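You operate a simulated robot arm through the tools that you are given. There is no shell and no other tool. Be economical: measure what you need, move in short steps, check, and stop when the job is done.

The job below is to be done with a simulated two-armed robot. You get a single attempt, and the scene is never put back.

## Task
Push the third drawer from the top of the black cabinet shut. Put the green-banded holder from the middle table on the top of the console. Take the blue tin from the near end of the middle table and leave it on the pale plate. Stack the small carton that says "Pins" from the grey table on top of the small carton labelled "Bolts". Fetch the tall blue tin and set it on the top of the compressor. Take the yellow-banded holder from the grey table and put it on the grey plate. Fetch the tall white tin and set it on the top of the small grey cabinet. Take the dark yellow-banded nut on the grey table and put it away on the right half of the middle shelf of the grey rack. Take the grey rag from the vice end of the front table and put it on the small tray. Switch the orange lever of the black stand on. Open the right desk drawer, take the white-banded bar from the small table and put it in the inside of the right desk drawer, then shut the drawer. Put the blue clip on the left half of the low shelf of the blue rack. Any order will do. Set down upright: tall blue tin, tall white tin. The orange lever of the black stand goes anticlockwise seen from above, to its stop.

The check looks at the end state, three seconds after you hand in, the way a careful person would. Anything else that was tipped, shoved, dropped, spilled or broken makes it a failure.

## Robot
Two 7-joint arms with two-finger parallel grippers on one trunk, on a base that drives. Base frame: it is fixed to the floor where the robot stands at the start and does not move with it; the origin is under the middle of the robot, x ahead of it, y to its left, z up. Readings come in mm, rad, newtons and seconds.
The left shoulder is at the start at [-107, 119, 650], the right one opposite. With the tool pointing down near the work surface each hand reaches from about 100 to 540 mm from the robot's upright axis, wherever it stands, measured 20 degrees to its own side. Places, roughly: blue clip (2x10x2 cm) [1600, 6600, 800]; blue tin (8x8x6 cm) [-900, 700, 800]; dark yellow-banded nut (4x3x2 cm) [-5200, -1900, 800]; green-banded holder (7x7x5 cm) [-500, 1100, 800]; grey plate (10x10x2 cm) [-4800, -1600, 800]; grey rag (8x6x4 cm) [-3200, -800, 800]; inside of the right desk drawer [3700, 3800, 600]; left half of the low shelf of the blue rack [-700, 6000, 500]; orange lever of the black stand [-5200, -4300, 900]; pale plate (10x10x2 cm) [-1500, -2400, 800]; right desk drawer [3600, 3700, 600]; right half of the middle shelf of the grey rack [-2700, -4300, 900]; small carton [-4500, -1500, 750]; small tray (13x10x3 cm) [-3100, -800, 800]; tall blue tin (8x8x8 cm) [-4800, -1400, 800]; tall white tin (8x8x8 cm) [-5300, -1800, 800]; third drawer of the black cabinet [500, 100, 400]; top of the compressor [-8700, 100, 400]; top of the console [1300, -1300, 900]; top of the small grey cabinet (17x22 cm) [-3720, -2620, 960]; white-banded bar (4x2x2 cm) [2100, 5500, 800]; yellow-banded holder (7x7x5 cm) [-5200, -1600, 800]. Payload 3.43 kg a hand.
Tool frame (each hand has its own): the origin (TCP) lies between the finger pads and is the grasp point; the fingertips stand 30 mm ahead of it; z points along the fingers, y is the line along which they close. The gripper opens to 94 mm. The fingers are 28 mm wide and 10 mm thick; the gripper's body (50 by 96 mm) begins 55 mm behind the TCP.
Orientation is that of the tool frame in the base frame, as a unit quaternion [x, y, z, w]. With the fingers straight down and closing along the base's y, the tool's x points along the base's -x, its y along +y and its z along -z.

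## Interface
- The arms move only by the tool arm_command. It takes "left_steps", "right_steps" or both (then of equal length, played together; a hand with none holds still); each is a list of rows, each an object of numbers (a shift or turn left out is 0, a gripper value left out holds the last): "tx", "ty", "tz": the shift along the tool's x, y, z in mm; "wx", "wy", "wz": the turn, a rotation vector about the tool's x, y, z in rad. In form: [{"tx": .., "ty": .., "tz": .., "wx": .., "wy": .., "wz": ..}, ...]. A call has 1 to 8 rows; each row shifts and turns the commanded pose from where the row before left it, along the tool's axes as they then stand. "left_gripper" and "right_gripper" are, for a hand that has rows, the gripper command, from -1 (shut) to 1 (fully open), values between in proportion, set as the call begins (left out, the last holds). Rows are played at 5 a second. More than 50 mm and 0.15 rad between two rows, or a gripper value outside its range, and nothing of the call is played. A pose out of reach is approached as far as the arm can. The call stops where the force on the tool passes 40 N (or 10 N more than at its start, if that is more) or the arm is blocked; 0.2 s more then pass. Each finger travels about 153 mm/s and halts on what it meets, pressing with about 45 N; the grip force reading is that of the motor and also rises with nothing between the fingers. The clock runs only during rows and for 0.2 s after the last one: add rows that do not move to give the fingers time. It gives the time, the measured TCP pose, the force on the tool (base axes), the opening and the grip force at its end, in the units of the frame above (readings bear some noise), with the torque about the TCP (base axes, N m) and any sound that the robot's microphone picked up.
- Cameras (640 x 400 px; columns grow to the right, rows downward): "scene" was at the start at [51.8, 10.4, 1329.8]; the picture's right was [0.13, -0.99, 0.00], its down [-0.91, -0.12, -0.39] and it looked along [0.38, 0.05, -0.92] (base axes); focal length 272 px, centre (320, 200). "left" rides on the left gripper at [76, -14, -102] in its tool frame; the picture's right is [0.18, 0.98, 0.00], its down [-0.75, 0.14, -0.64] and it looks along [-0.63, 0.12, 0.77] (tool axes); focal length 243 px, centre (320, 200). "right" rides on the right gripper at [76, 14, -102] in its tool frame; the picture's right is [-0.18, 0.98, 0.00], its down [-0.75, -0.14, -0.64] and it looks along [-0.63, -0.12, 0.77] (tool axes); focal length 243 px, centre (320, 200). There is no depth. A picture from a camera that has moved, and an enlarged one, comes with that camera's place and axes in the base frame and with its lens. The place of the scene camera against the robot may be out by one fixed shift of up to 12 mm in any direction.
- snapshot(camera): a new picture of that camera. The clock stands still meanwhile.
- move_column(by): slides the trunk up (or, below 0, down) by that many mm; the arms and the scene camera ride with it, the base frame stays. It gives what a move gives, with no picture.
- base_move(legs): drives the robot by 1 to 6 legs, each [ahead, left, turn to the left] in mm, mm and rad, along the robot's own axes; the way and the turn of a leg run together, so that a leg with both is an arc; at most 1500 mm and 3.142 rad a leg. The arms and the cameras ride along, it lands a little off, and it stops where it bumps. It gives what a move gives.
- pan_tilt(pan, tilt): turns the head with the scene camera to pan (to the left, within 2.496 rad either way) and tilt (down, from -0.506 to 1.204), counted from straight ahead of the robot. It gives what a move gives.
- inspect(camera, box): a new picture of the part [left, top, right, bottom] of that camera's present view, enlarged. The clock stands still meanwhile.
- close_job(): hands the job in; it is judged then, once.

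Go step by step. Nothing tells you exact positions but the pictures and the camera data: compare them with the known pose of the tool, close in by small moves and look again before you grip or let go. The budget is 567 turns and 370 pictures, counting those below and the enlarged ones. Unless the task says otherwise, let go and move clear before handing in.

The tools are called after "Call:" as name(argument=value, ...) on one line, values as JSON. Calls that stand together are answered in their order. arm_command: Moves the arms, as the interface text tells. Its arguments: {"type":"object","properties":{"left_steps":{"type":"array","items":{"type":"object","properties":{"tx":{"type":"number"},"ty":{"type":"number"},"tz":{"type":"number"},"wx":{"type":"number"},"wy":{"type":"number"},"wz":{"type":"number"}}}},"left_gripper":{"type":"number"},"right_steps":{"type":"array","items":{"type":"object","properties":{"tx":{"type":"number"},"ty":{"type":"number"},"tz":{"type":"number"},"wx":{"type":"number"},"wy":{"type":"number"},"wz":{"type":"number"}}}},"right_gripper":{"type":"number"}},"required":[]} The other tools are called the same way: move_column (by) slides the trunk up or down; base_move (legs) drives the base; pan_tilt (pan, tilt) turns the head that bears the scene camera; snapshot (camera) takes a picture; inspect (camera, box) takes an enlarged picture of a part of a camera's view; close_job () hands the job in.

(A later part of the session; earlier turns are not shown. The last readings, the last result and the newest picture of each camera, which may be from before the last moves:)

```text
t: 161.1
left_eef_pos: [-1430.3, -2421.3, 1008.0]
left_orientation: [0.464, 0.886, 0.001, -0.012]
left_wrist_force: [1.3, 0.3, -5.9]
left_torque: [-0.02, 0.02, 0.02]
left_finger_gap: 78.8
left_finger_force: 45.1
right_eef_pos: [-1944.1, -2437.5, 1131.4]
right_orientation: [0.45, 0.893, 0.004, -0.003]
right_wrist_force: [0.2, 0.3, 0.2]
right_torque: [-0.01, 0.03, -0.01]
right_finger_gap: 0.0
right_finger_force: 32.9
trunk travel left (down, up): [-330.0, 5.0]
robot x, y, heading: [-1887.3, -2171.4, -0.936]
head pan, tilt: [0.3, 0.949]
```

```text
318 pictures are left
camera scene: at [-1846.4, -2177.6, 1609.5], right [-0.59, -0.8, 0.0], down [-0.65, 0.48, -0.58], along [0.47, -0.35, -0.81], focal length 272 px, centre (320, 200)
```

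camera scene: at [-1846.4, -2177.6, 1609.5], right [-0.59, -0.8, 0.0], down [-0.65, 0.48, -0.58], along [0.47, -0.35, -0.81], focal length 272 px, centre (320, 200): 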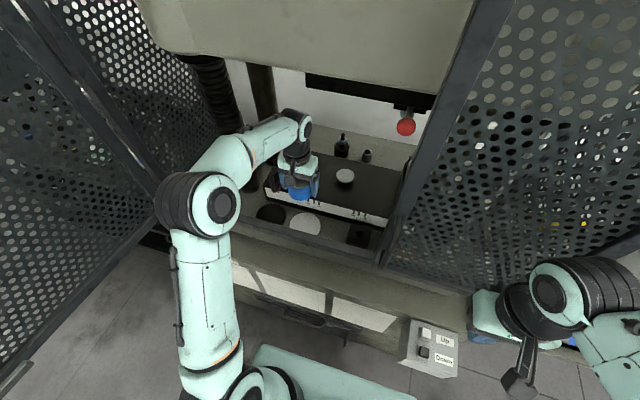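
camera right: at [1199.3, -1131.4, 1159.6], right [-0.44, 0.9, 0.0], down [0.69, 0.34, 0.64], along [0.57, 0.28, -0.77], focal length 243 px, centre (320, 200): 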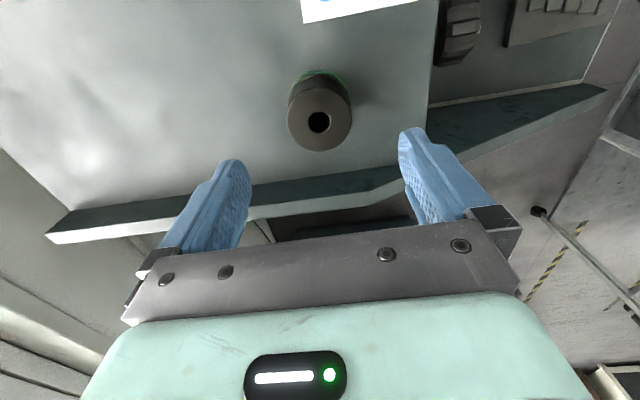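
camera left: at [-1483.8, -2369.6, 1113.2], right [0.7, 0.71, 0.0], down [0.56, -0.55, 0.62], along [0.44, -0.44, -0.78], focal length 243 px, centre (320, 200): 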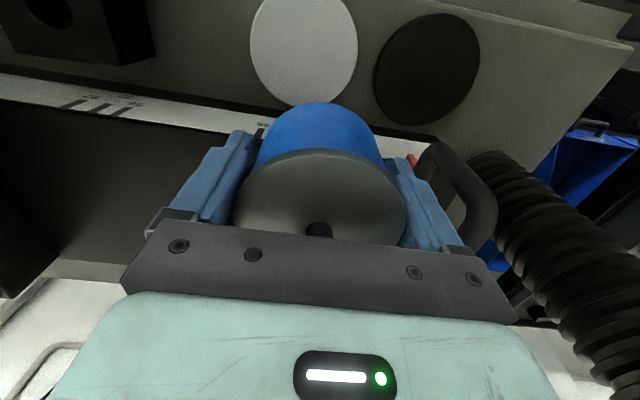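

Wrist view shows the plate about 41 mm nearer me and 23 mm to the right, with its top near z 850. I correct and lower partway.

Call:
arm_command(left_steps=[{"tx": 20, "ty": -12}, {"tx": 21, "ty": -11}, {"tz": 25}, {"tz": 25}, {"tz": 20}])

Call:
snapshot(camera="left")

```text
t: 162.3
left_eef_pos: [-1477.2, -2400.1, 939.3]
left_orientation: [0.464, 0.886, 0.002, -0.011]
left_wrist_force: [0.5, 0.0, -5.5]
left_torque: [0.03, 0.02, -0.02]
left_finger_gap: 78.8
left_finger_force: 45.3
right_eef_pos: [-1943.6, -2437.8, 1132.1]
right_orientation: [0.451, 0.893, 0.003, -0.003]
right_wrist_force: [0.0, 0.9, 0.2]
right_torque: [0.02, -0.03, -0.02]
right_finger_gap: 0.1
right_finger_force: 33.1
trunk travel left (down, up): [-330.0, 5.0]
robot x, y, heading: [-1889.7, -2169.3, -0.939]
head pan, tilt: [0.3, 0.949]
```

```text
317 pictures are left
camera left: at [-1529.2, -2347.1, 1045.4], right [0.7, 0.71, 0.0], down [0.56, -0.55, 0.62], along [0.44, -0.44, -0.78], focal length 243 px, centre (320, 200)
```

left: 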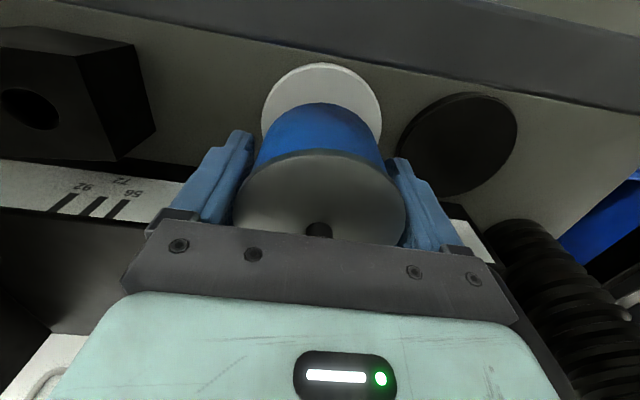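

The tin is centred over the plate. I lower it to contact.

Call:
arm_command(left_steps=[{"tz": 10}, {"tz": 10}, {"tz": 8}, {"tz": 6}, {"tz": 4}, {"tz": 4}, {"tz": 4}, {"tz": 4}])

Call:
arm_command(left_steps=[{"tz": 3}, {"tz": 3}, {"tz": 3}, {"tz": 3}, {"tz": 3}, {"tz": 3}])

```text
t: 164.1
left_eef_pos: [-1477.8, -2399.5, 891.5]
left_orientation: [0.465, 0.885, 0.002, -0.011]
left_wrist_force: [-0.3, 0.1, -5.7]
left_torque: [0.01, 0.03, -0.02]
left_finger_gap: 78.6
left_finger_force: 45.2
right_eef_pos: [-1944.4, -2438.0, 1132.3]
right_orientation: [0.449, 0.893, 0.003, -0.003]
right_wrist_force: [-0.3, 0.9, -0.6]
right_torque: [0.0, 0.03, 0.01]
right_finger_gap: 0.1
right_finger_force: 33.1
trunk travel left (down, up): [-330.0, 5.0]
robot x, y, heading: [-1885.5, -2169.7, -0.937]
head pan, tilt: [0.3, 0.949]
```

```text
t: 165.2
left_eef_pos: [-1477.3, -2400.4, 884.3]
left_orientation: [0.464, 0.886, -0.001, -0.004]
left_wrist_force: [-4.7, 7.5, 19.9]
left_torque: [-0.24, -0.54, 0.1]
left_finger_gap: 78.7
left_finger_force: 44.8
right_eef_pos: [-1945.6, -2436.7, 1132.3]
right_orientation: [0.45, 0.893, 0.003, 0.0]
right_wrist_force: [0.5, -0.1, -0.1]
right_torque: [-0.01, 0.0, -0.01]
right_finger_gap: 0.2
right_finger_force: 33.0
trunk travel left (down, up): [-330.0, 5.0]
robot x, y, heading: [-1891.7, -2169.9, -0.939]
head pan, tilt: [0.3, 0.949]
stopped in row 5 (left hand): the force on the tool passed its limit at 44 N (the readings are from after the stop); the commanded pose is now the measured one
```

Contact with the plate. I open and lift out.

Call:
arm_command(left_gripper=1, left_steps=[{}, {}, {"tz": -15}, {"tz": -25}, {"tz": -40}, {"tz": -40}])

Call:
snapshot(camera="left")

```text
t: 166.6
left_eef_pos: [-1474.5, -2399.8, 1004.2]
left_orientation: [0.464, 0.886, 0.0, -0.007]
left_wrist_force: [0.0, 0.0, 0.0]
left_torque: [-0.03, -0.03, 0.02]
left_finger_gap: 94.0
left_finger_force: 0.0
right_eef_pos: [-1944.1, -2436.1, 1132.7]
right_orientation: [0.45, 0.893, 0.004, -0.002]
right_wrist_force: [-0.7, 0.5, 0.0]
right_torque: [0.02, -0.03, -0.04]
right_finger_gap: 0.0
right_finger_force: 33.2
trunk travel left (down, up): [-330.0, 5.0]
robot x, y, heading: [-1888.5, -2171.3, -0.933]
head pan, tilt: [0.3, 0.949]
```

```text
316 pictures are left
camera left: at [-1529.2, -2346.0, 1108.1], right [0.7, 0.71, 0.0], down [0.55, -0.54, 0.63], along [0.45, -0.45, -0.77], focal length 243 px, centre (320, 200)
```

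left: 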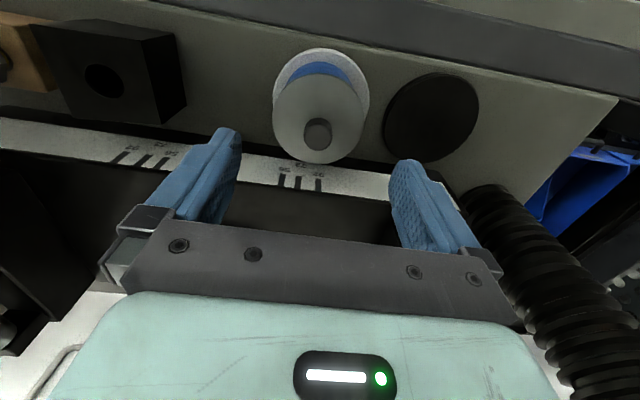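

The tin rests on the plate. I retract the left arm, back out of the press area, and look around toward the grey table.

Call:
arm_command(left_steps=[{"tx": 40, "tz": -4}, {"tx": 45}, {"tx": 45}, {"tx": 45}, {"tx": 45}, {"tx": 45}, {"tx": 45}, {"tx": 30}])

Call:
base_move(legs=[[-520, 0, 0]])

Call:
pan_tilt(pan=-1.2, tilt=0.35)

Call:
snapshot(camera="scene")

Call:
pan_tilt(pan=-2.4, tilt=0.35)

Call:
snapshot(camera="scene")

Call:
pan_tilt(pan=0.5, tilt=0.5)

Call:
snapshot(camera="scene")

```text
t: 168.4
left_eef_pos: [-1642.9, -2139.5, 1044.2]
left_orientation: [0.464, 0.886, -0.001, -0.007]
left_wrist_force: [0.1, -0.7, -0.3]
left_torque: [-0.01, 0.01, 0.01]
left_finger_gap: 93.9
left_finger_force: 0.0
left hand out of reach, approached as far as the arm can: row 7, 8
right_eef_pos: [-1943.5, -2435.2, 1132.0]
right_orientation: [0.45, 0.893, 0.002, -0.002]
right_wrist_force: [0.2, 0.0, 0.2]
right_torque: [-0.02, 0.0, -0.01]
right_finger_gap: 0.0
right_finger_force: 33.2
trunk travel left (down, up): [-330.0, 5.0]
robot x, y, heading: [-1884.6, -2170.5, -0.938]
head pan, tilt: [0.3, 0.949]
```

```text
t: 171.4
left_eef_pos: [-1942.9, -1727.4, 1044.3]
left_orientation: [0.472, 0.882, 0.0, -0.007]
left_wrist_force: [-0.7, 0.7, 0.5]
left_torque: [-0.01, -0.02, -0.04]
left_finger_gap: 94.3
left_finger_force: 0.1
right_eef_pos: [-2250.8, -2017.2, 1131.9]
right_orientation: [0.46, 0.888, 0.002, -0.003]
right_wrist_force: [0.3, 0.0, -0.1]
right_torque: [0.03, 0.01, 0.01]
right_finger_gap: 0.0
right_finger_force: 33.1
trunk travel left (down, up): [-330.0, 5.0]
robot x, y, heading: [-2190.7, -1753.0, -0.955]
head pan, tilt: [0.3, 0.949]
```

```text
t: 173.0
left_eef_pos: [-1942.8, -1727.1, 1044.4]
left_orientation: [0.473, 0.881, 0.0, -0.007]
left_wrist_force: [-0.2, 0.6, 0.8]
left_torque: [0.04, 0.0, 0.0]
left_finger_gap: 93.7
left_finger_force: 0.1
right_eef_pos: [-2251.3, -2017.2, 1132.5]
right_orientation: [0.459, 0.889, 0.003, -0.002]
right_wrist_force: [0.5, 0.2, -0.4]
right_torque: [-0.03, 0.02, -0.01]
right_finger_gap: 0.0
right_finger_force: 33.1
trunk travel left (down, up): [-330.0, 5.0]
robot x, y, heading: [-2185.9, -1751.8, -0.958]
head pan, tilt: [-1.201, 0.351]
```

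```text
315 pictures are left
camera scene: at [-2258.5, -1790.9, 1660.6], right [-0.83, 0.55, 0.0], down [0.19, 0.29, -0.94], along [-0.52, -0.78, -0.34], focal length 272 px, centre (320, 200)
```

scene: 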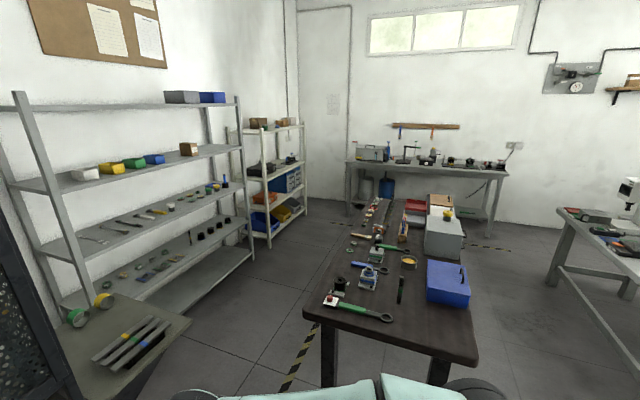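

```text
t: 174.4
left_eef_pos: [-1944.5, -1726.5, 1045.0]
left_orientation: [0.472, 0.881, -0.001, -0.007]
left_wrist_force: [0.5, -0.2, 0.2]
left_torque: [-0.01, 0.02, 0.0]
left_finger_gap: 93.9
left_finger_force: 0.0
right_eef_pos: [-2250.3, -2015.5, 1132.5]
right_orientation: [0.459, 0.888, 0.004, -0.003]
right_wrist_force: [-0.1, -0.3, 0.7]
right_torque: [0.01, 0.0, 0.01]
right_finger_gap: 0.0
right_finger_force: 32.9
trunk travel left (down, up): [-330.0, 5.0]
robot x, y, heading: [-2186.0, -1752.2, -0.959]
head pan, tilt: [-2.4, 0.351]
```

```text
314 pictures are left
camera scene: at [-2298.1, -1693.6, 1660.7], right [0.21, 0.98, 0.0], down [0.34, -0.07, -0.94], along [-0.92, 0.2, -0.34], focal length 272 px, centre (320, 200)
```

scene: 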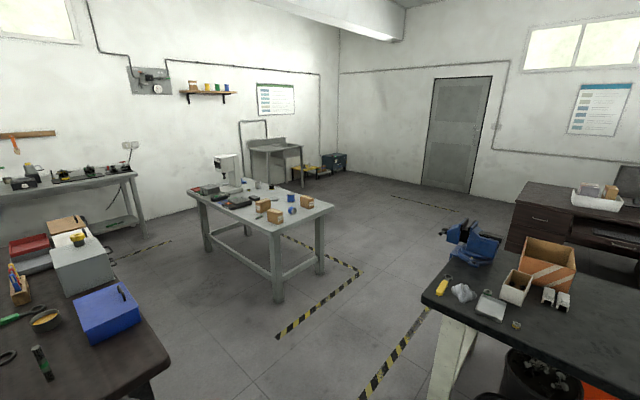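

```text
t: 176.9
left_eef_pos: [-1944.0, -1727.8, 1044.7]
left_orientation: [0.472, 0.882, 0.0, -0.008]
left_wrist_force: [-0.1, 0.6, 0.6]
left_torque: [-0.02, -0.01, -0.01]
left_finger_gap: 94.0
left_finger_force: 0.0
right_eef_pos: [-2251.1, -2016.0, 1133.5]
right_orientation: [0.459, 0.888, 0.003, -0.003]
right_wrist_force: [0.2, -0.3, -0.3]
right_torque: [0.0, -0.03, 0.03]
right_finger_gap: 0.1
right_finger_force: 32.8
trunk travel left (down, up): [-330.0, 5.0]
robot x, y, heading: [-2190.5, -1753.9, -0.957]
head pan, tilt: [0.499, 0.499]
```

```text
313 pictures are left
camera scene: at [-2125.5, -1753.5, 1647.0], right [-0.44, -0.9, 0.0], down [-0.43, 0.21, -0.88], along [0.79, -0.39, -0.48], focal length 272 px, centre (320, 200)
```

scene: 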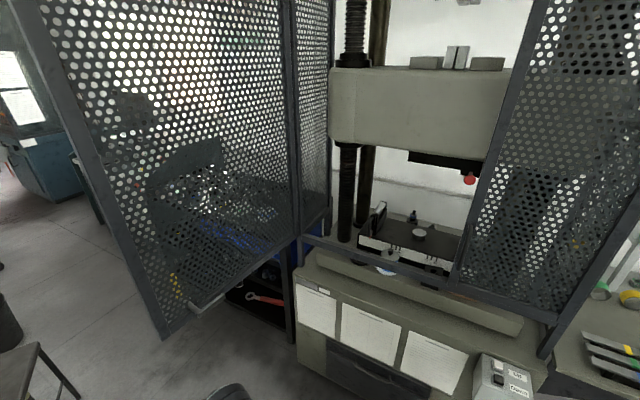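

The layout is now clear: dark table with the small grey cabinet, grey table, and front table with rag and tray near its vice end. First I do the rag: turn round and drive to the front table.

Call:
base_move(legs=[[0, 0, -1.55], [0, 0, -1.567], [820, 40, 0]])

Call:
pan_tilt(pan=0.2, tilt=0.8)

Call:
snapshot(camera="scene")

```text
t: 189.0
left_eef_pos: [-2967.9, -1136.5, 1045.9]
left_orientation: [0.887, -0.461, 0.007, -0.001]
left_wrist_force: [-0.4, 0.4, -0.3]
left_torque: [-0.02, -0.01, 0.02]
left_finger_gap: 94.1
left_finger_force: 0.0
right_eef_pos: [-2669.0, -835.9, 1131.8]
right_orientation: [0.894, -0.448, 0.002, 0.003]
right_wrist_force: [0.1, -0.1, 0.5]
right_torque: [0.0, 0.0, -0.01]
right_finger_gap: 0.0
right_finger_force: 32.6
trunk travel left (down, up): [-330.0, 5.0]
robot x, y, heading: [-2721.2, -1101.5, 2.215]
head pan, tilt: [0.499, 0.499]
```

```text
t: 189.8
left_eef_pos: [-2968.0, -1135.8, 1045.0]
left_orientation: [0.888, -0.46, 0.007, 0.0]
left_wrist_force: [-0.1, 0.3, 0.5]
left_torque: [-0.03, 0.01, -0.01]
left_finger_gap: 94.0
left_finger_force: 0.0
right_eef_pos: [-2669.0, -837.2, 1131.2]
right_orientation: [0.894, -0.447, 0.003, 0.003]
right_wrist_force: [1.1, 0.1, 0.4]
right_torque: [-0.04, -0.02, -0.03]
right_finger_gap: 0.0
right_finger_force: 32.7
trunk travel left (down, up): [-330.0, 5.0]
robot x, y, heading: [-2720.5, -1104.9, 2.21]
head pan, tilt: [0.201, 0.799]
```

```text
312 pictures are left
camera scene: at [-2747.8, -1083.3, 1621.1], right [0.67, 0.75, 0.0], down [0.53, -0.48, -0.7], along [-0.52, 0.46, -0.72], focal length 272 px, centre (320, 200)
```

scene: 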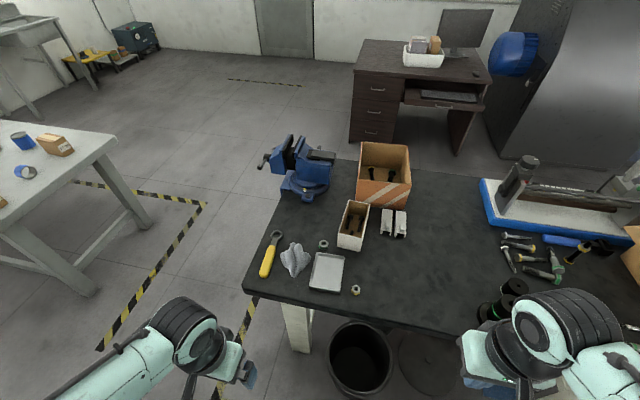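

Rag and tray are clear. A bin stands under the table ahead, so I only move 60 mm forward and bring the left hand over the rag.

Call:
base_move(legs=[[60, 0, 0]])

Call:
arm_command(left_steps=[{"tx": -40, "ty": -10}, {"tx": -45, "ty": -10}, {"tx": -45, "ty": -10}, {"tx": -45, "ty": -10}, {"tx": -45, "ty": -10}, {"tz": 40}, {"tz": 40}])

Call:
snapshot(camera="left")

```text
t: 190.5
left_eef_pos: [-2970.6, -1132.4, 1044.4]
left_orientation: [0.888, -0.46, 0.007, 0.0]
left_wrist_force: [0.4, -1.1, -0.6]
left_torque: [-0.01, 0.0, 0.01]
left_finger_gap: 94.1
left_finger_force: 0.1
right_eef_pos: [-2671.4, -834.2, 1132.1]
right_orientation: [0.895, -0.447, 0.002, 0.003]
right_wrist_force: [0.5, 0.1, -0.2]
right_torque: [-0.03, -0.01, 0.0]
right_finger_gap: 0.3
right_finger_force: 33.2
trunk travel left (down, up): [-330.0, 5.0]
robot x, y, heading: [-2725.5, -1100.7, 2.213]
head pan, tilt: [0.201, 0.799]
stopped in leg 1: the robot was blocked; the commanded pose is now the measured one
```

```text
t: 192.1
left_eef_pos: [-3056.0, -924.9, 960.1]
left_orientation: [0.888, -0.46, 0.006, 0.0]
left_wrist_force: [0.4, 0.2, 0.6]
left_torque: [0.05, 0.01, -0.02]
left_finger_gap: 94.2
left_finger_force: 0.1
right_eef_pos: [-2671.9, -835.2, 1132.9]
right_orientation: [0.894, -0.447, 0.001, 0.003]
right_wrist_force: [0.3, -0.3, 0.3]
right_torque: [-0.02, 0.0, -0.04]
right_finger_gap: 0.0
right_finger_force: 32.9
trunk travel left (down, up): [-330.0, 5.0]
robot x, y, heading: [-2724.8, -1100.0, 2.215]
head pan, tilt: [0.201, 0.799]
```

```text
311 pictures are left
camera left: at [-3000.9, -978.0, 1065.1], right [-0.7, -0.72, 0.0], down [-0.56, 0.54, 0.63], along [-0.45, 0.44, -0.77], focal length 243 px, centre (320, 200)
```

left: 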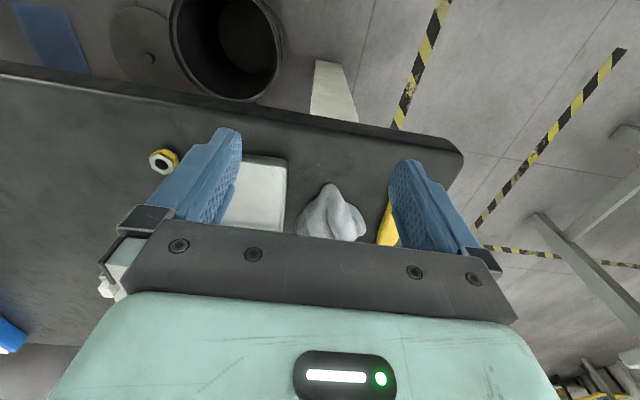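

Call:
arm_command(left_steps=[{"tx": -37, "ty": 11}, {"tx": -37, "ty": 11}, {"tx": -37, "ty": 11}, {"tx": -37, "ty": 11}, {"tz": 30}, {"tz": 30}])

Call:
snapshot(camera="left")

```text
t: 193.5
left_eef_pos: [-3178.3, -829.4, 899.1]
left_orientation: [0.888, -0.46, 0.007, 0.0]
left_wrist_force: [0.5, -1.2, -0.5]
left_torque: [0.0, -0.03, -0.01]
left_finger_gap: 94.1
left_finger_force: 0.2
right_eef_pos: [-2671.0, -834.9, 1133.1]
right_orientation: [0.894, -0.447, 0.002, 0.004]
right_wrist_force: [-0.6, -0.5, 0.6]
right_torque: [-0.01, -0.01, -0.01]
right_finger_gap: 0.0
right_finger_force: 33.2
trunk travel left (down, up): [-330.0, 5.0]
robot x, y, heading: [-2723.4, -1101.9, 2.21]
head pan, tilt: [0.201, 0.799]
```

```text
310 pictures are left
camera left: at [-3123.2, -882.9, 1002.8], right [-0.7, -0.72, 0.0], down [-0.56, 0.54, 0.63], along [-0.45, 0.44, -0.78], focal length 243 px, centre (320, 200)
```

left: 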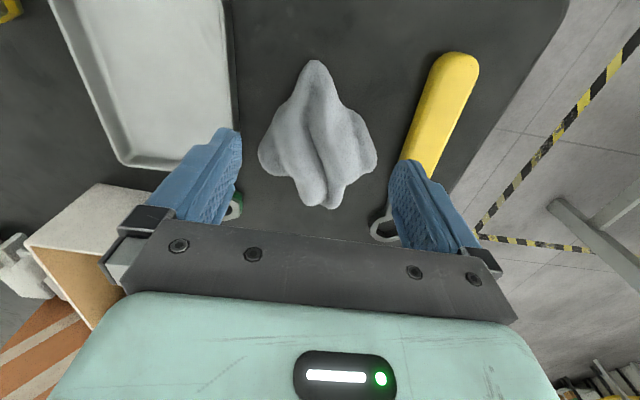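

Rag centred. I shift 6 mm back for a narrower grip, lower to just above the table and close.

Call:
arm_command(left_steps=[{"tx": 6}, {"tz": 20}, {"tz": 20}, {"tz": 12}, {"tz": 8}, {"tz": 5}])

Call:
snapshot(camera="left")

```text
t: 194.9
left_eef_pos: [-3172.1, -833.9, 834.1]
left_orientation: [0.887, -0.461, 0.006, 0.0]
left_wrist_force: [0.2, 1.2, 0.2]
left_torque: [-0.04, -0.03, 0.0]
left_finger_gap: 93.8
left_finger_force: 0.1
right_eef_pos: [-2671.7, -834.5, 1131.5]
right_orientation: [0.895, -0.447, 0.003, 0.003]
right_wrist_force: [-0.5, -1.0, 0.5]
right_torque: [0.03, 0.01, -0.02]
right_finger_gap: 0.2
right_finger_force: 32.1
trunk travel left (down, up): [-330.0, 5.0]
robot x, y, heading: [-2728.4, -1099.5, 2.211]
head pan, tilt: [0.201, 0.799]
```

```text
309 pictures are left
camera left: at [-3117.5, -887.8, 939.3], right [-0.7, -0.72, 0.0], down [-0.56, 0.54, 0.63], along [-0.45, 0.44, -0.78], focal length 243 px, centre (320, 200)
```

left: 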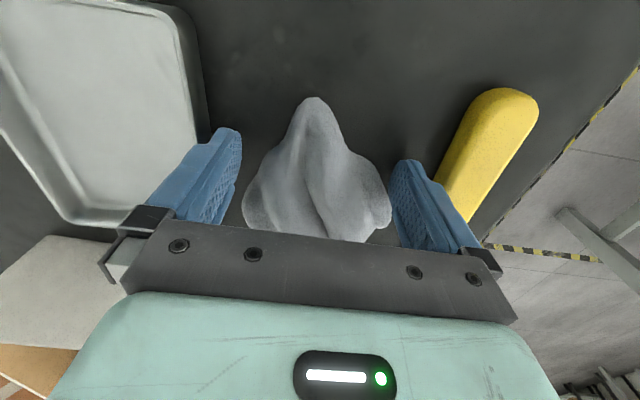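

Call:
arm_command(left_gripper=-1, left_steps=[{"tz": 3}, {}, {}, {}])

Call:
arm_command(left_steps=[{"tz": -30}, {"tz": -30}, {"tz": -20}, {"ty": -36}, {"ty": -36}, {"ty": -36}])

Call:
snapshot(camera="left")

Call:
snapshot(camera="scene")

```text
t: 195.9
left_eef_pos: [-3172.0, -834.0, 833.3]
left_orientation: [0.888, -0.46, 0.006, 0.0]
left_wrist_force: [-1.9, -0.9, 14.6]
left_torque: [0.06, 0.13, 0.12]
left_finger_gap: 55.0
left_finger_force: 44.9
right_eef_pos: [-2670.7, -835.2, 1131.8]
right_orientation: [0.895, -0.447, 0.001, 0.003]
right_wrist_force: [0.0, 0.7, -0.2]
right_torque: [0.01, 0.05, 0.02]
right_finger_gap: 0.2
right_finger_force: 33.3
trunk travel left (down, up): [-330.0, 5.0]
robot x, y, heading: [-2726.8, -1097.1, 2.212]
head pan, tilt: [0.201, 0.799]
```

```text
t: 197.3
left_eef_pos: [-3082.6, -770.5, 914.2]
left_orientation: [0.888, -0.461, 0.007, 0.001]
left_wrist_force: [0.7, -0.1, -0.3]
left_torque: [-0.01, 0.02, -0.02]
left_finger_gap: 54.4
left_finger_force: 45.4
right_eef_pos: [-2671.1, -833.3, 1131.4]
right_orientation: [0.895, -0.447, 0.002, 0.004]
right_wrist_force: [0.2, 0.2, 0.4]
right_torque: [0.0, 0.02, -0.02]
right_finger_gap: 0.1
right_finger_force: 32.8
trunk travel left (down, up): [-330.0, 5.0]
robot x, y, heading: [-2726.4, -1097.8, 2.212]
head pan, tilt: [0.201, 0.799]
```

```text
308 pictures are left
camera left: at [-3027.9, -824.3, 1018.7], right [-0.7, -0.72, 0.0], down [-0.56, 0.54, 0.63], along [-0.45, 0.44, -0.78], focal length 243 px, centre (320, 200)
```

left: 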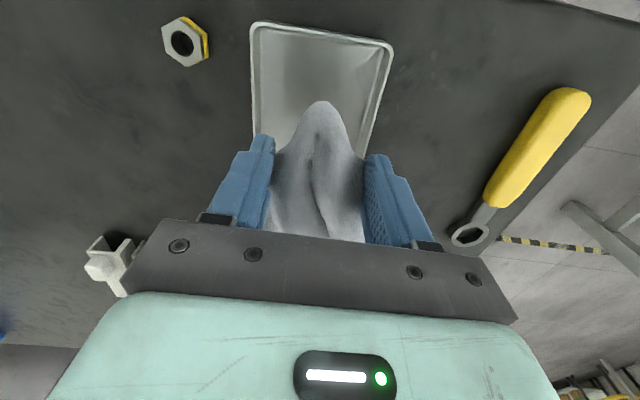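

```text
307 pictures are left
camera scene: at [-2749.4, -1079.2, 1621.0], right [0.67, 0.75, 0.0], down [0.53, -0.48, -0.7], along [-0.52, 0.46, -0.72], focal length 272 px, centre (320, 200)
```

scene: 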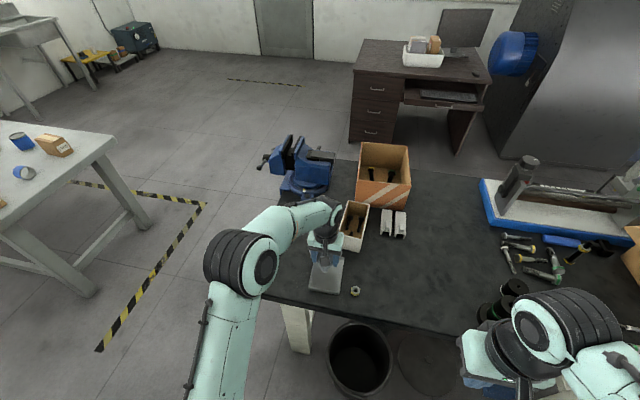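

Rag is over the tray's centre. I lower it in, open partly so as not to spread the tray rim, and lift.

Call:
arm_command(left_steps=[{"tz": 20}, {"tz": 20}, {"tz": 15}, {"tz": 6}, {"tz": 5}])

Call:
arm_command(left_gripper=0.5, left_steps=[{}, {}, {"tz": -20}, {"tz": -30}, {"tz": -40}])

Call:
snapshot(camera="left")

```text
t: 198.5
left_eef_pos: [-3082.9, -773.0, 849.3]
left_orientation: [0.888, -0.46, 0.004, -0.002]
left_wrist_force: [2.1, -5.7, 22.5]
left_torque: [0.84, 1.06, 0.35]
left_finger_gap: 54.4
left_finger_force: 45.4
right_eef_pos: [-2670.9, -835.7, 1132.1]
right_orientation: [0.895, -0.446, 0.002, 0.003]
right_wrist_force: [-0.5, 0.3, 0.2]
right_torque: [0.01, 0.02, 0.01]
right_finger_gap: 0.0
right_finger_force: 32.9
trunk travel left (down, up): [-330.0, 5.0]
robot x, y, heading: [-2724.7, -1101.4, 2.216]
head pan, tilt: [0.201, 0.799]
```

```text
t: 199.7
left_eef_pos: [-3083.9, -772.7, 938.4]
left_orientation: [0.887, -0.462, 0.007, 0.0]
left_wrist_force: [0.4, 0.7, -1.0]
left_torque: [0.02, -0.02, 0.03]
left_finger_gap: 70.3
left_finger_force: 0.2
right_eef_pos: [-2670.7, -836.0, 1131.0]
right_orientation: [0.895, -0.447, 0.001, 0.003]
right_wrist_force: [-0.4, -0.1, -0.4]
right_torque: [0.01, -0.02, 0.0]
right_finger_gap: 0.0
right_finger_force: 33.2
trunk travel left (down, up): [-330.0, 5.0]
robot x, y, heading: [-2728.7, -1104.1, 2.214]
head pan, tilt: [0.201, 0.799]
```

```text
306 pictures are left
camera left: at [-3029.8, -825.5, 1041.6], right [-0.7, -0.72, 0.0], down [-0.56, 0.54, 0.63], along [-0.45, 0.44, -0.78], focal length 243 px, centre (320, 200)
```

left: 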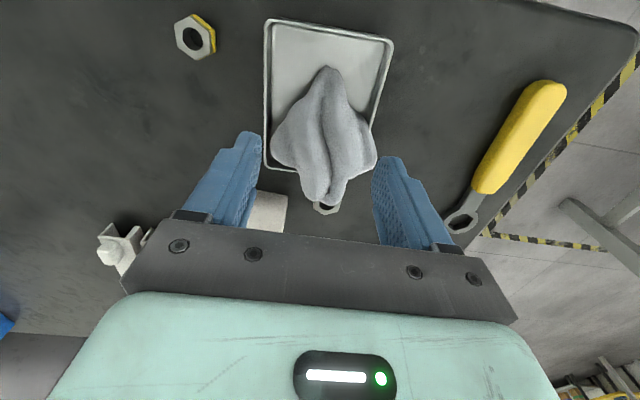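

The rag overhangs the far rim a little. I regrip it and move it 28 mm back so that it sits inside the tray.

Call:
arm_command(left_gripper=0.95, left_steps=[{"tz": 20}, {"tz": 20}, {"tz": 20}, {"tz": 16}, {"tz": 5}])

Call:
arm_command(left_gripper=-1, left_steps=[{}, {}, {}, {"tz": -15}, {"tz": -20}])

Call:
arm_command(left_steps=[{"tx": 15}, {"tx": 14}, {}])

Call:
snapshot(camera="left")

```text
t: 200.9
left_eef_pos: [-3083.7, -771.6, 855.9]
left_orientation: [0.888, -0.459, 0.007, 0.0]
left_wrist_force: [1.1, -0.4, 0.0]
left_torque: [-0.01, 0.01, -0.01]
left_finger_gap: 91.9
left_finger_force: 0.0
right_eef_pos: [-2671.0, -834.8, 1132.6]
right_orientation: [0.894, -0.447, 0.002, 0.003]
right_wrist_force: [-0.3, 0.0, 0.3]
right_torque: [0.02, 0.01, 0.01]
right_finger_gap: 0.0
right_finger_force: 32.4
trunk travel left (down, up): [-330.0, 5.0]
robot x, y, heading: [-2729.4, -1101.6, 2.214]
head pan, tilt: [0.201, 0.799]
```

```text
t: 202.1
left_eef_pos: [-3085.2, -773.5, 893.1]
left_orientation: [0.887, -0.462, 0.007, -0.001]
left_wrist_force: [0.3, 0.1, 0.0]
left_torque: [-0.01, -0.02, -0.02]
left_finger_gap: 49.4
left_finger_force: 44.6
right_eef_pos: [-2671.8, -836.0, 1131.4]
right_orientation: [0.895, -0.447, 0.003, 0.003]
right_wrist_force: [0.4, -0.8, 0.0]
right_torque: [-0.03, -0.04, -0.04]
right_finger_gap: 0.2
right_finger_force: 33.2
trunk travel left (down, up): [-330.0, 5.0]
robot x, y, heading: [-2726.9, -1099.9, 2.208]
head pan, tilt: [0.201, 0.799]
```

```text
t: 202.9
left_eef_pos: [-3068.3, -796.7, 892.2]
left_orientation: [0.888, -0.461, 0.007, 0.0]
left_wrist_force: [-0.4, 0.3, -0.4]
left_torque: [0.01, -0.01, 0.02]
left_finger_gap: 48.3
left_finger_force: 45.5
right_eef_pos: [-2672.7, -835.4, 1131.8]
right_orientation: [0.895, -0.447, 0.002, 0.003]
right_wrist_force: [0.7, -0.2, 0.8]
right_torque: [0.0, -0.02, -0.03]
right_finger_gap: 0.0
right_finger_force: 32.9
trunk travel left (down, up): [-330.0, 5.0]
robot x, y, heading: [-2726.4, -1099.1, 2.206]
head pan, tilt: [0.201, 0.799]
```

```text
305 pictures are left
camera left: at [-3013.2, -850.3, 996.7], right [-0.7, -0.72, 0.0], down [-0.56, 0.54, 0.63], along [-0.45, 0.44, -0.78], focal length 243 px, centre (320, 200)
```

left: 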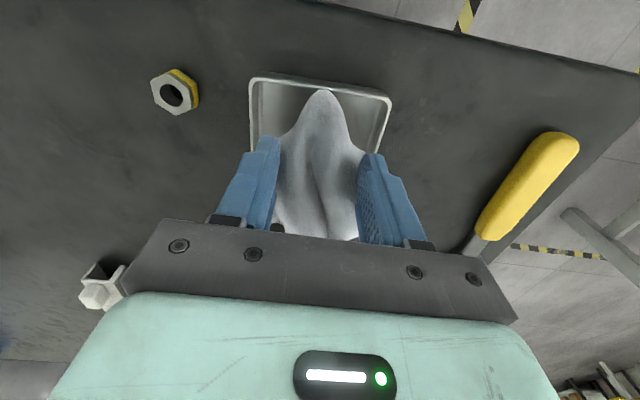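

Call:
arm_command(left_steps=[{"tz": 15}, {"tz": 12}, {"tz": 8}, {"tz": 5}, {"tz": 4}, {"tz": 3}])

Call:
arm_command(left_gripper=0.6, left_steps=[{}, {}, {"tz": -20}, {"tz": -40}, {"tz": -40}])

Call:
snapshot(camera="left")

```text
t: 204.1
left_eef_pos: [-3067.1, -794.0, 855.7]
left_orientation: [0.887, -0.461, 0.004, -0.004]
left_wrist_force: [4.1, -6.5, 21.6]
left_torque: [-0.59, 0.07, 0.07]
left_finger_gap: 48.3
left_finger_force: 45.0
right_eef_pos: [-2671.0, -835.7, 1133.7]
right_orientation: [0.895, -0.447, 0.001, 0.003]
right_wrist_force: [-0.3, 0.6, -0.7]
right_torque: [0.02, -0.04, -0.01]
right_finger_gap: 0.2
right_finger_force: 33.4
trunk travel left (down, up): [-330.0, 5.0]
robot x, y, heading: [-2723.5, -1099.1, 2.211]
head pan, tilt: [0.201, 0.799]
stopped in row 5 (left hand): the force on the tool passed its limit at 48 N (the readings are from after the stop); the commanded pose is now the measured one
```

```text
t: 205.2
left_eef_pos: [-3066.6, -795.6, 951.6]
left_orientation: [0.888, -0.461, 0.005, -0.002]
left_wrist_force: [-0.3, 0.4, 0.5]
left_torque: [0.01, -0.01, 0.02]
left_finger_gap: 75.1
left_finger_force: 0.1
right_eef_pos: [-2670.8, -835.8, 1132.9]
right_orientation: [0.895, -0.447, 0.002, 0.003]
right_wrist_force: [0.5, -0.2, 0.0]
right_torque: [-0.02, -0.02, 0.0]
right_finger_gap: 0.2
right_finger_force: 33.1
trunk travel left (down, up): [-330.0, 5.0]
robot x, y, heading: [-2728.9, -1099.2, 2.213]
head pan, tilt: [0.201, 0.799]
```

```text
304 pictures are left
camera left: at [-3012.0, -849.8, 1056.0], right [-0.7, -0.72, -0.01], down [-0.56, 0.53, 0.64], along [-0.45, 0.45, -0.77], focal length 243 px, centre (320, 200)
```

left: 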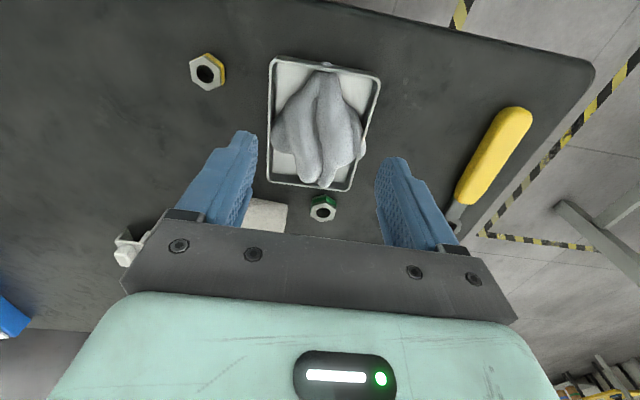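

The rag is in the tray. Now to the grey table: I retract the left arm, strafe out and drive up between the two tables.

Call:
arm_command(left_gripper=1, left_steps=[{"tx": 40, "tz": -20}, {"tx": 40, "tz": -20}, {"tx": 40, "tz": -20}, {"tx": 40, "tz": -20}, {"tx": 40}, {"tx": 30}])

Call:
base_move(legs=[[-40, 0, 0], [0, 895, 0], [700, 0, 0]])

Call:
pan_tilt(pan=0.9, tilt=0.6)

Call:
snapshot(camera="scene")

```text
t: 206.7
left_eef_pos: [-2935.9, -982.5, 1034.6]
left_orientation: [0.888, -0.46, 0.003, -0.002]
left_wrist_force: [0.1, 0.4, 0.6]
left_torque: [0.03, 0.0, -0.02]
left_finger_gap: 94.0
left_finger_force: 0.0
right_eef_pos: [-2670.8, -836.1, 1133.3]
right_orientation: [0.895, -0.447, 0.002, 0.003]
right_wrist_force: [-0.4, 0.1, 0.9]
right_torque: [0.02, 0.0, 0.0]
right_finger_gap: 0.0
right_finger_force: 33.3
trunk travel left (down, up): [-330.0, 5.0]
robot x, y, heading: [-2726.7, -1101.3, 2.213]
head pan, tilt: [0.201, 0.799]
```

```text
t: 218.8
left_eef_pos: [-4051.8, -1012.4, 1034.7]
left_orientation: [0.889, -0.458, 0.004, -0.004]
left_wrist_force: [0.6, 0.5, -1.1]
left_torque: [0.01, 0.01, 0.02]
left_finger_gap: 93.8
left_finger_force: 0.1
right_eef_pos: [-3788.2, -864.7, 1131.7]
right_orientation: [0.895, -0.445, 0.002, 0.003]
right_wrist_force: [1.0, 0.4, 0.6]
right_torque: [0.02, -0.01, 0.0]
right_finger_gap: 0.1
right_finger_force: 33.1
trunk travel left (down, up): [-330.0, 5.0]
robot x, y, heading: [-3841.2, -1129.8, 2.217]
head pan, tilt: [0.201, 0.799]
```

```text
t: 219.9
left_eef_pos: [-4053.4, -1011.5, 1034.8]
left_orientation: [0.888, -0.459, 0.003, -0.003]
left_wrist_force: [0.2, -0.1, -0.7]
left_torque: [-0.01, 0.0, -0.02]
left_finger_gap: 94.0
left_finger_force: 0.1
right_eef_pos: [-3788.6, -864.2, 1132.8]
right_orientation: [0.895, -0.446, 0.002, 0.004]
right_wrist_force: [-0.7, 0.2, 0.0]
right_torque: [0.0, 0.01, -0.02]
right_finger_gap: 0.1
right_finger_force: 32.6
trunk travel left (down, up): [-330.0, 5.0]
robot x, y, heading: [-3840.0, -1124.7, 2.214]
head pan, tilt: [0.901, 0.6]
```

```text
303 pictures are left
camera scene: at [-3894.3, -1161.0, 1637.9], right [0.03, 1.0, 0.0], down [0.56, -0.01, -0.82], along [-0.82, 0.02, -0.57], focal length 272 px, centre (320, 200)
```

scene: 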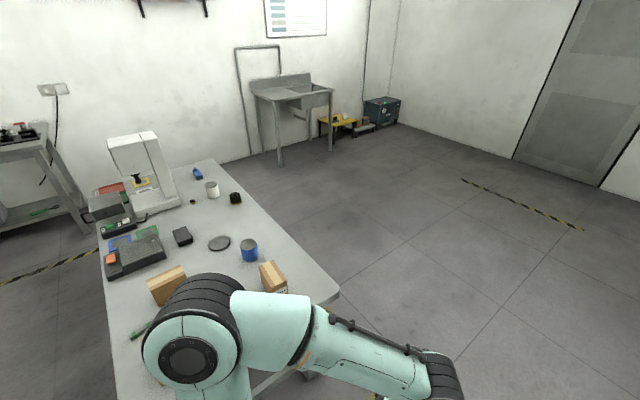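

I see the whole grey table and the compressor beyond. Since most items lie near the table's far side, I go round to that side and face it.

Call:
base_move(legs=[[900, 0, 0], [0, 0, 1.571], [650, 0, 0]])

Call:
pan_tilt(pan=0.9, tilt=0.7)

Call:
snapshot(camera="scene")

```text
t: 231.8
left_eef_pos: [-5012.3, -1041.2, 1034.5]
left_orientation: [0.948, 0.317, 0.001, -0.004]
left_wrist_force: [-0.3, -0.3, 0.5]
left_torque: [-0.01, 0.04, 0.0]
left_finger_gap: 94.1
left_finger_force: 0.1
right_eef_pos: [-5168.4, -782.1, 1133.2]
right_orientation: [0.943, 0.332, 0.004, 0.0]
right_wrist_force: [0.0, -0.3, -0.5]
right_torque: [-0.02, 0.01, -0.04]
right_finger_gap: 0.0
right_finger_force: 32.8
trunk travel left (down, up): [-330.0, 5.0]
robot x, y, heading: [-4901.7, -828.7, -2.467]
head pan, tilt: [0.901, 0.6]
```

```text
t: 232.5
left_eef_pos: [-5012.8, -1042.6, 1033.9]
left_orientation: [0.948, 0.318, 0.001, -0.006]
left_wrist_force: [0.4, -0.6, -0.5]
left_torque: [-0.04, 0.01, 0.01]
left_finger_gap: 94.1
left_finger_force: 0.1
right_eef_pos: [-5168.0, -783.2, 1132.4]
right_orientation: [0.943, 0.332, 0.004, 0.001]
right_wrist_force: [0.3, 0.4, 0.2]
right_torque: [-0.01, -0.01, -0.02]
right_finger_gap: 0.1
right_finger_force: 32.8
trunk travel left (down, up): [-330.0, 5.0]
robot x, y, heading: [-4899.2, -826.5, -2.467]
head pan, tilt: [0.901, 0.7]
```

```text
302 pictures are left
camera scene: at [-4857.0, -882.1, 1629.3], right [-1.0, 0.0, 0.0], down [0.0, 0.64, -0.77], along [0.0, -0.77, -0.64], focal length 272 px, centre (320, 200)
```

scene: 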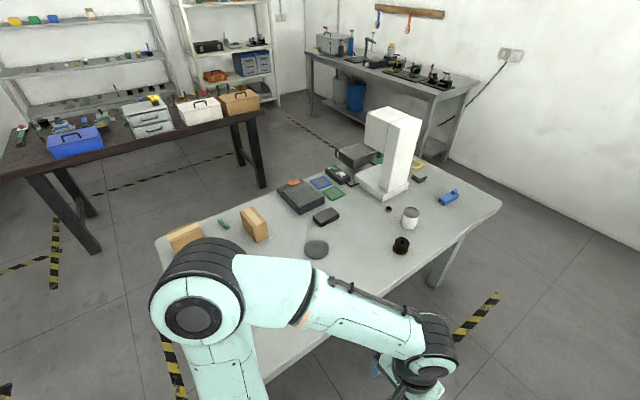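

Everything is in view. I go on to a spot facing the table between the yellow-banded holder and the grey plate.

Call:
base_move(legs=[[450, 0, 0], [0, 0, 1.534], [215, 0, 0]])

Call:
pan_tilt(pan=0.0, tilt=0.8)

Call:
snapshot(camera="scene")

```text
t: 240.2
left_eef_pos: [-4907.1, -1386.0, 1033.7]
left_orientation: [0.452, 0.892, -0.003, -0.003]
left_wrist_force: [-0.7, 0.9, 0.4]
left_torque: [0.02, 0.02, -0.02]
left_finger_gap: 94.0
left_finger_force: 0.1
right_eef_pos: [-5168.4, -1536.4, 1131.9]
right_orientation: [0.44, 0.898, 0.003, -0.002]
right_wrist_force: [-0.4, 0.3, 0.5]
right_torque: [0.01, 0.05, 0.01]
right_finger_gap: 0.0
right_finger_force: 32.9
trunk travel left (down, up): [-330.0, 5.0]
robot x, y, heading: [-5120.3, -1271.7, -0.913]
head pan, tilt: [0.901, 0.7]
```

```text
t: 241.4
left_eef_pos: [-4907.8, -1386.4, 1034.1]
left_orientation: [0.452, 0.892, -0.003, -0.003]
left_wrist_force: [-0.2, 0.1, -0.8]
left_torque: [0.01, 0.01, 0.01]
left_finger_gap: 94.1
left_finger_force: 0.0
right_eef_pos: [-5168.3, -1537.7, 1132.6]
right_orientation: [0.439, 0.898, 0.003, -0.001]
right_wrist_force: [-0.8, -0.6, 0.5]
right_torque: [0.03, 0.03, -0.01]
right_finger_gap: 0.2
right_finger_force: 33.2
trunk travel left (down, up): [-330.0, 5.0]
robot x, y, heading: [-5122.2, -1271.3, -0.909]
head pan, tilt: [0.0, 0.799]
```

```text
301 pictures are left
camera scene: at [-5088.4, -1297.1, 1621.0], right [-0.79, -0.61, 0.0], down [-0.44, 0.57, -0.7], along [0.43, -0.55, -0.72], focal length 272 px, centre (320, 200)
```

scene: 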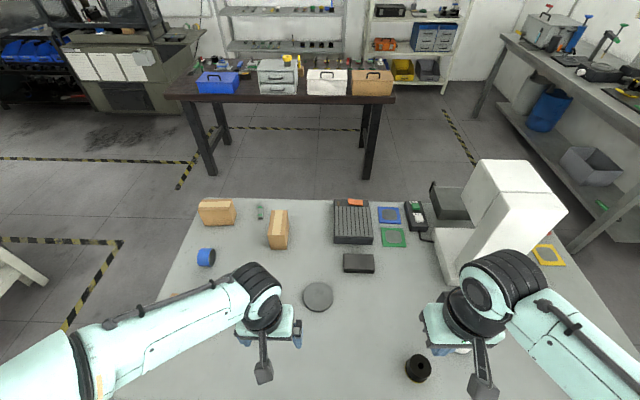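

Call:
inspect(camera="scene", box=[170, 180, 410, 330])

Call:
snapshot(camera="right")

```text
2.67 times, centred on (290, 255) of scene
camera zoom: at [-5088.4, -1297.1, 1621.0], right [-0.79, -0.61, 0.0], down [-0.44, 0.57, -0.7], along [0.43, -0.55, -0.72], focal length 724 px, centre (400, 53)
```

zoom: 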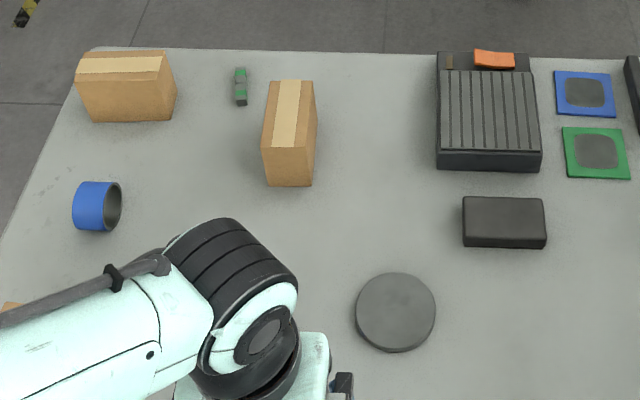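

```text
299 pictures are left
camera right: at [-5204.3, -1469.7, 1235.1], right [0.89, 0.46, 0.0], down [0.35, -0.69, 0.64], along [0.29, -0.56, -0.77], focal length 243 px, centre (320, 200)
```

right: 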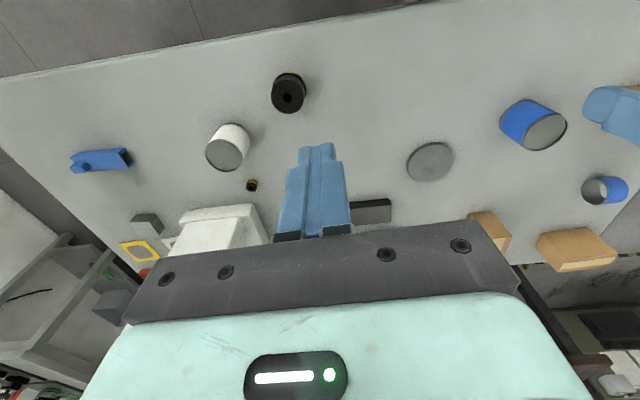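

The holder, plate, white tin, nut and tall blue tin are all visible and upright. I bring the right hand above the yellow-banded holder.

Call:
arm_command(right_gripper=0.9, right_steps=[{"tx": -12, "ty": -26}, {"tx": -11, "ty": -27}, {"tz": 40}, {"tz": 40}, {"tz": 40}, {"tz": 40}, {"tz": 30}])

Call:
snapshot(camera="right")

```text
t: 243.0
left_eef_pos: [-4907.8, -1386.8, 1032.7]
left_orientation: [0.452, 0.892, -0.003, -0.004]
left_wrist_force: [-0.5, -0.2, 0.0]
left_torque: [0.0, 0.02, 0.0]
left_finger_gap: 94.2
left_finger_force: 0.0
right_eef_pos: [-5197.7, -1585.9, 941.7]
right_orientation: [0.439, 0.898, 0.004, -0.003]
right_wrist_force: [0.5, -0.1, 0.4]
right_torque: [-0.02, 0.01, 0.03]
right_finger_gap: 89.2
right_finger_force: 0.1
trunk travel left (down, up): [-330.0, 5.0]
robot x, y, heading: [-5118.0, -1272.9, -0.912]
head pan, tilt: [0.0, 0.799]
```

```text
298 pictures are left
camera right: at [-5233.3, -1518.4, 1045.0], right [0.89, 0.46, 0.0], down [0.35, -0.69, 0.64], along [0.29, -0.56, -0.77], focal length 243 px, centre (320, 200)
```

right: 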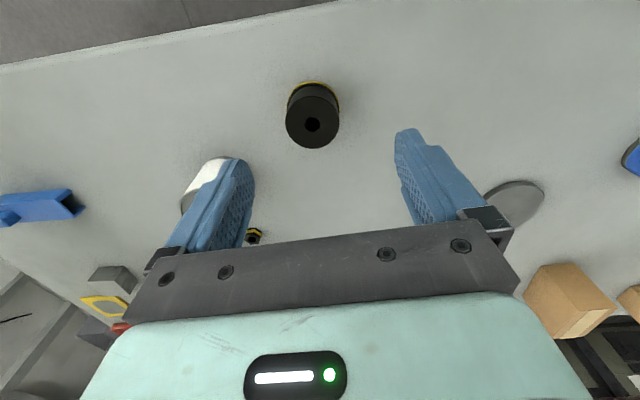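

Call:
arm_command(right_steps=[{"tx": -8, "ty": -8}, {"tz": 35}, {"tz": 35}])

Call:
snapshot(camera="right")

```text
t: 243.8
left_eef_pos: [-4908.3, -1385.8, 1033.1]
left_orientation: [0.452, 0.892, -0.003, -0.004]
left_wrist_force: [0.0, -0.4, 0.5]
left_torque: [0.02, -0.05, 0.0]
left_finger_gap: 94.2
left_finger_force: 0.0
right_eef_pos: [-5197.8, -1598.5, 870.3]
right_orientation: [0.439, 0.898, 0.004, -0.002]
right_wrist_force: [-0.3, -0.1, -0.7]
right_torque: [0.03, 0.04, 0.01]
right_finger_gap: 89.2
right_finger_force: 0.1
trunk travel left (down, up): [-330.0, 5.0]
robot x, y, heading: [-5117.9, -1271.5, -0.917]
head pan, tilt: [0.0, 0.799]
```

```text
297 pictures are left
camera right: at [-5233.3, -1530.1, 973.1], right [0.89, 0.46, 0.0], down [0.35, -0.69, 0.64], along [0.29, -0.56, -0.77], focal length 243 px, centre (320, 200)
```

right: 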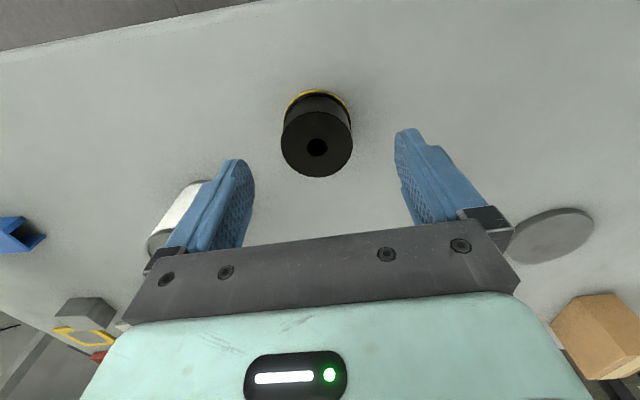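

Holder's top is near z 787 (this table is lower). Small correction, then lower and grip.

Call:
arm_command(right_steps=[{"tx": -15, "ty": -5}, {"tz": 30}, {"tz": 30}, {"tz": 20}, {"tz": 12}])

Call:
snapshot(camera="right")

```text
t: 245.0
left_eef_pos: [-4906.5, -1386.5, 1034.5]
left_orientation: [0.452, 0.892, -0.004, -0.004]
left_wrist_force: [-0.1, 0.1, -0.5]
left_torque: [0.01, 0.01, 0.02]
left_finger_gap: 93.9
left_finger_force: 0.0
right_eef_pos: [-5193.0, -1610.8, 779.5]
right_orientation: [0.439, 0.899, 0.002, -0.002]
right_wrist_force: [-1.1, 0.7, 9.6]
right_torque: [-0.41, 0.31, -0.04]
right_finger_gap: 89.5
right_finger_force: 0.0
trunk travel left (down, up): [-330.0, 5.0]
robot x, y, heading: [-5115.6, -1271.3, -0.91]
head pan, tilt: [0.0, 0.799]
```

```text
296 pictures are left
camera right: at [-5228.3, -1543.6, 882.8], right [0.89, 0.46, 0.0], down [0.35, -0.69, 0.64], along [0.29, -0.57, -0.77], focal length 243 px, centre (320, 200)
```

right: 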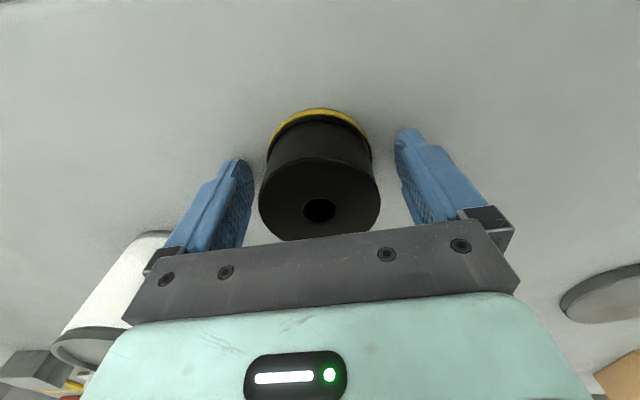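

Fingers just touch the table (z≈749). I raise 3 mm, grip and lift.

Call:
arm_command(right_gripper=-1, right_steps=[{"tz": -3}, {}, {}, {}])

Call:
arm_command(right_steps=[{"tz": -30}, {"tz": -30}, {"tz": -30}, {"ty": 35}, {"ty": 40}, {"ty": 40}])

Call:
snapshot(camera="right")

```text
t: 246.0
left_eef_pos: [-4907.0, -1387.7, 1033.2]
left_orientation: [0.453, 0.892, -0.003, -0.003]
left_wrist_force: [0.1, 1.0, -0.1]
left_torque: [-0.02, 0.02, 0.01]
left_finger_gap: 93.8
left_finger_force: 0.1
right_eef_pos: [-5192.6, -1612.0, 781.6]
right_orientation: [0.439, 0.898, 0.003, -0.003]
right_wrist_force: [0.4, 0.1, -0.1]
right_torque: [-0.01, -0.01, 0.0]
right_finger_gap: 60.1
right_finger_force: 45.8
trunk travel left (down, up): [-330.0, 5.0]
robot x, y, heading: [-5119.2, -1272.7, -0.913]
head pan, tilt: [0.0, 0.799]
```

```text
t: 247.4
left_eef_pos: [-4905.5, -1386.3, 1034.1]
left_orientation: [0.453, 0.892, -0.004, -0.003]
left_wrist_force: [0.9, 1.3, 0.2]
left_torque: [0.0, 0.04, 0.03]
left_finger_gap: 94.1
left_finger_force: 0.1
right_eef_pos: [-5101.8, -1540.6, 872.8]
right_orientation: [0.44, 0.898, 0.003, -0.002]
right_wrist_force: [0.1, 0.3, -7.2]
right_torque: [-0.03, -0.01, 0.0]
right_finger_gap: 60.1
right_finger_force: 44.9
trunk travel left (down, up): [-330.0, 5.0]
robot x, y, heading: [-5118.0, -1270.7, -0.914]
head pan, tilt: [0.0, 0.799]
```

```text
295 pictures are left
camera right: at [-5136.4, -1471.3, 975.9], right [0.89, 0.46, 0.0], down [0.35, -0.69, 0.64], along [0.29, -0.56, -0.77], focal length 243 px, centre (320, 200)
```

right: 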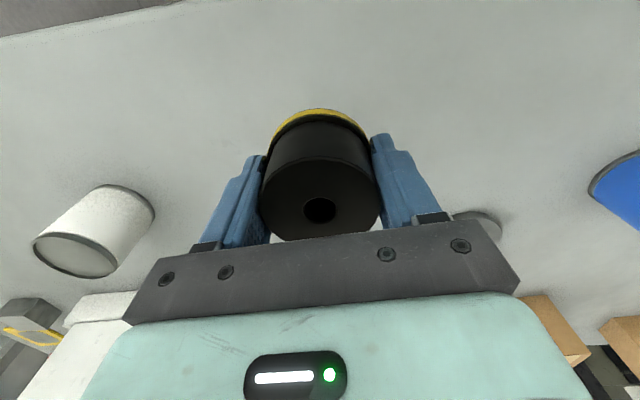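

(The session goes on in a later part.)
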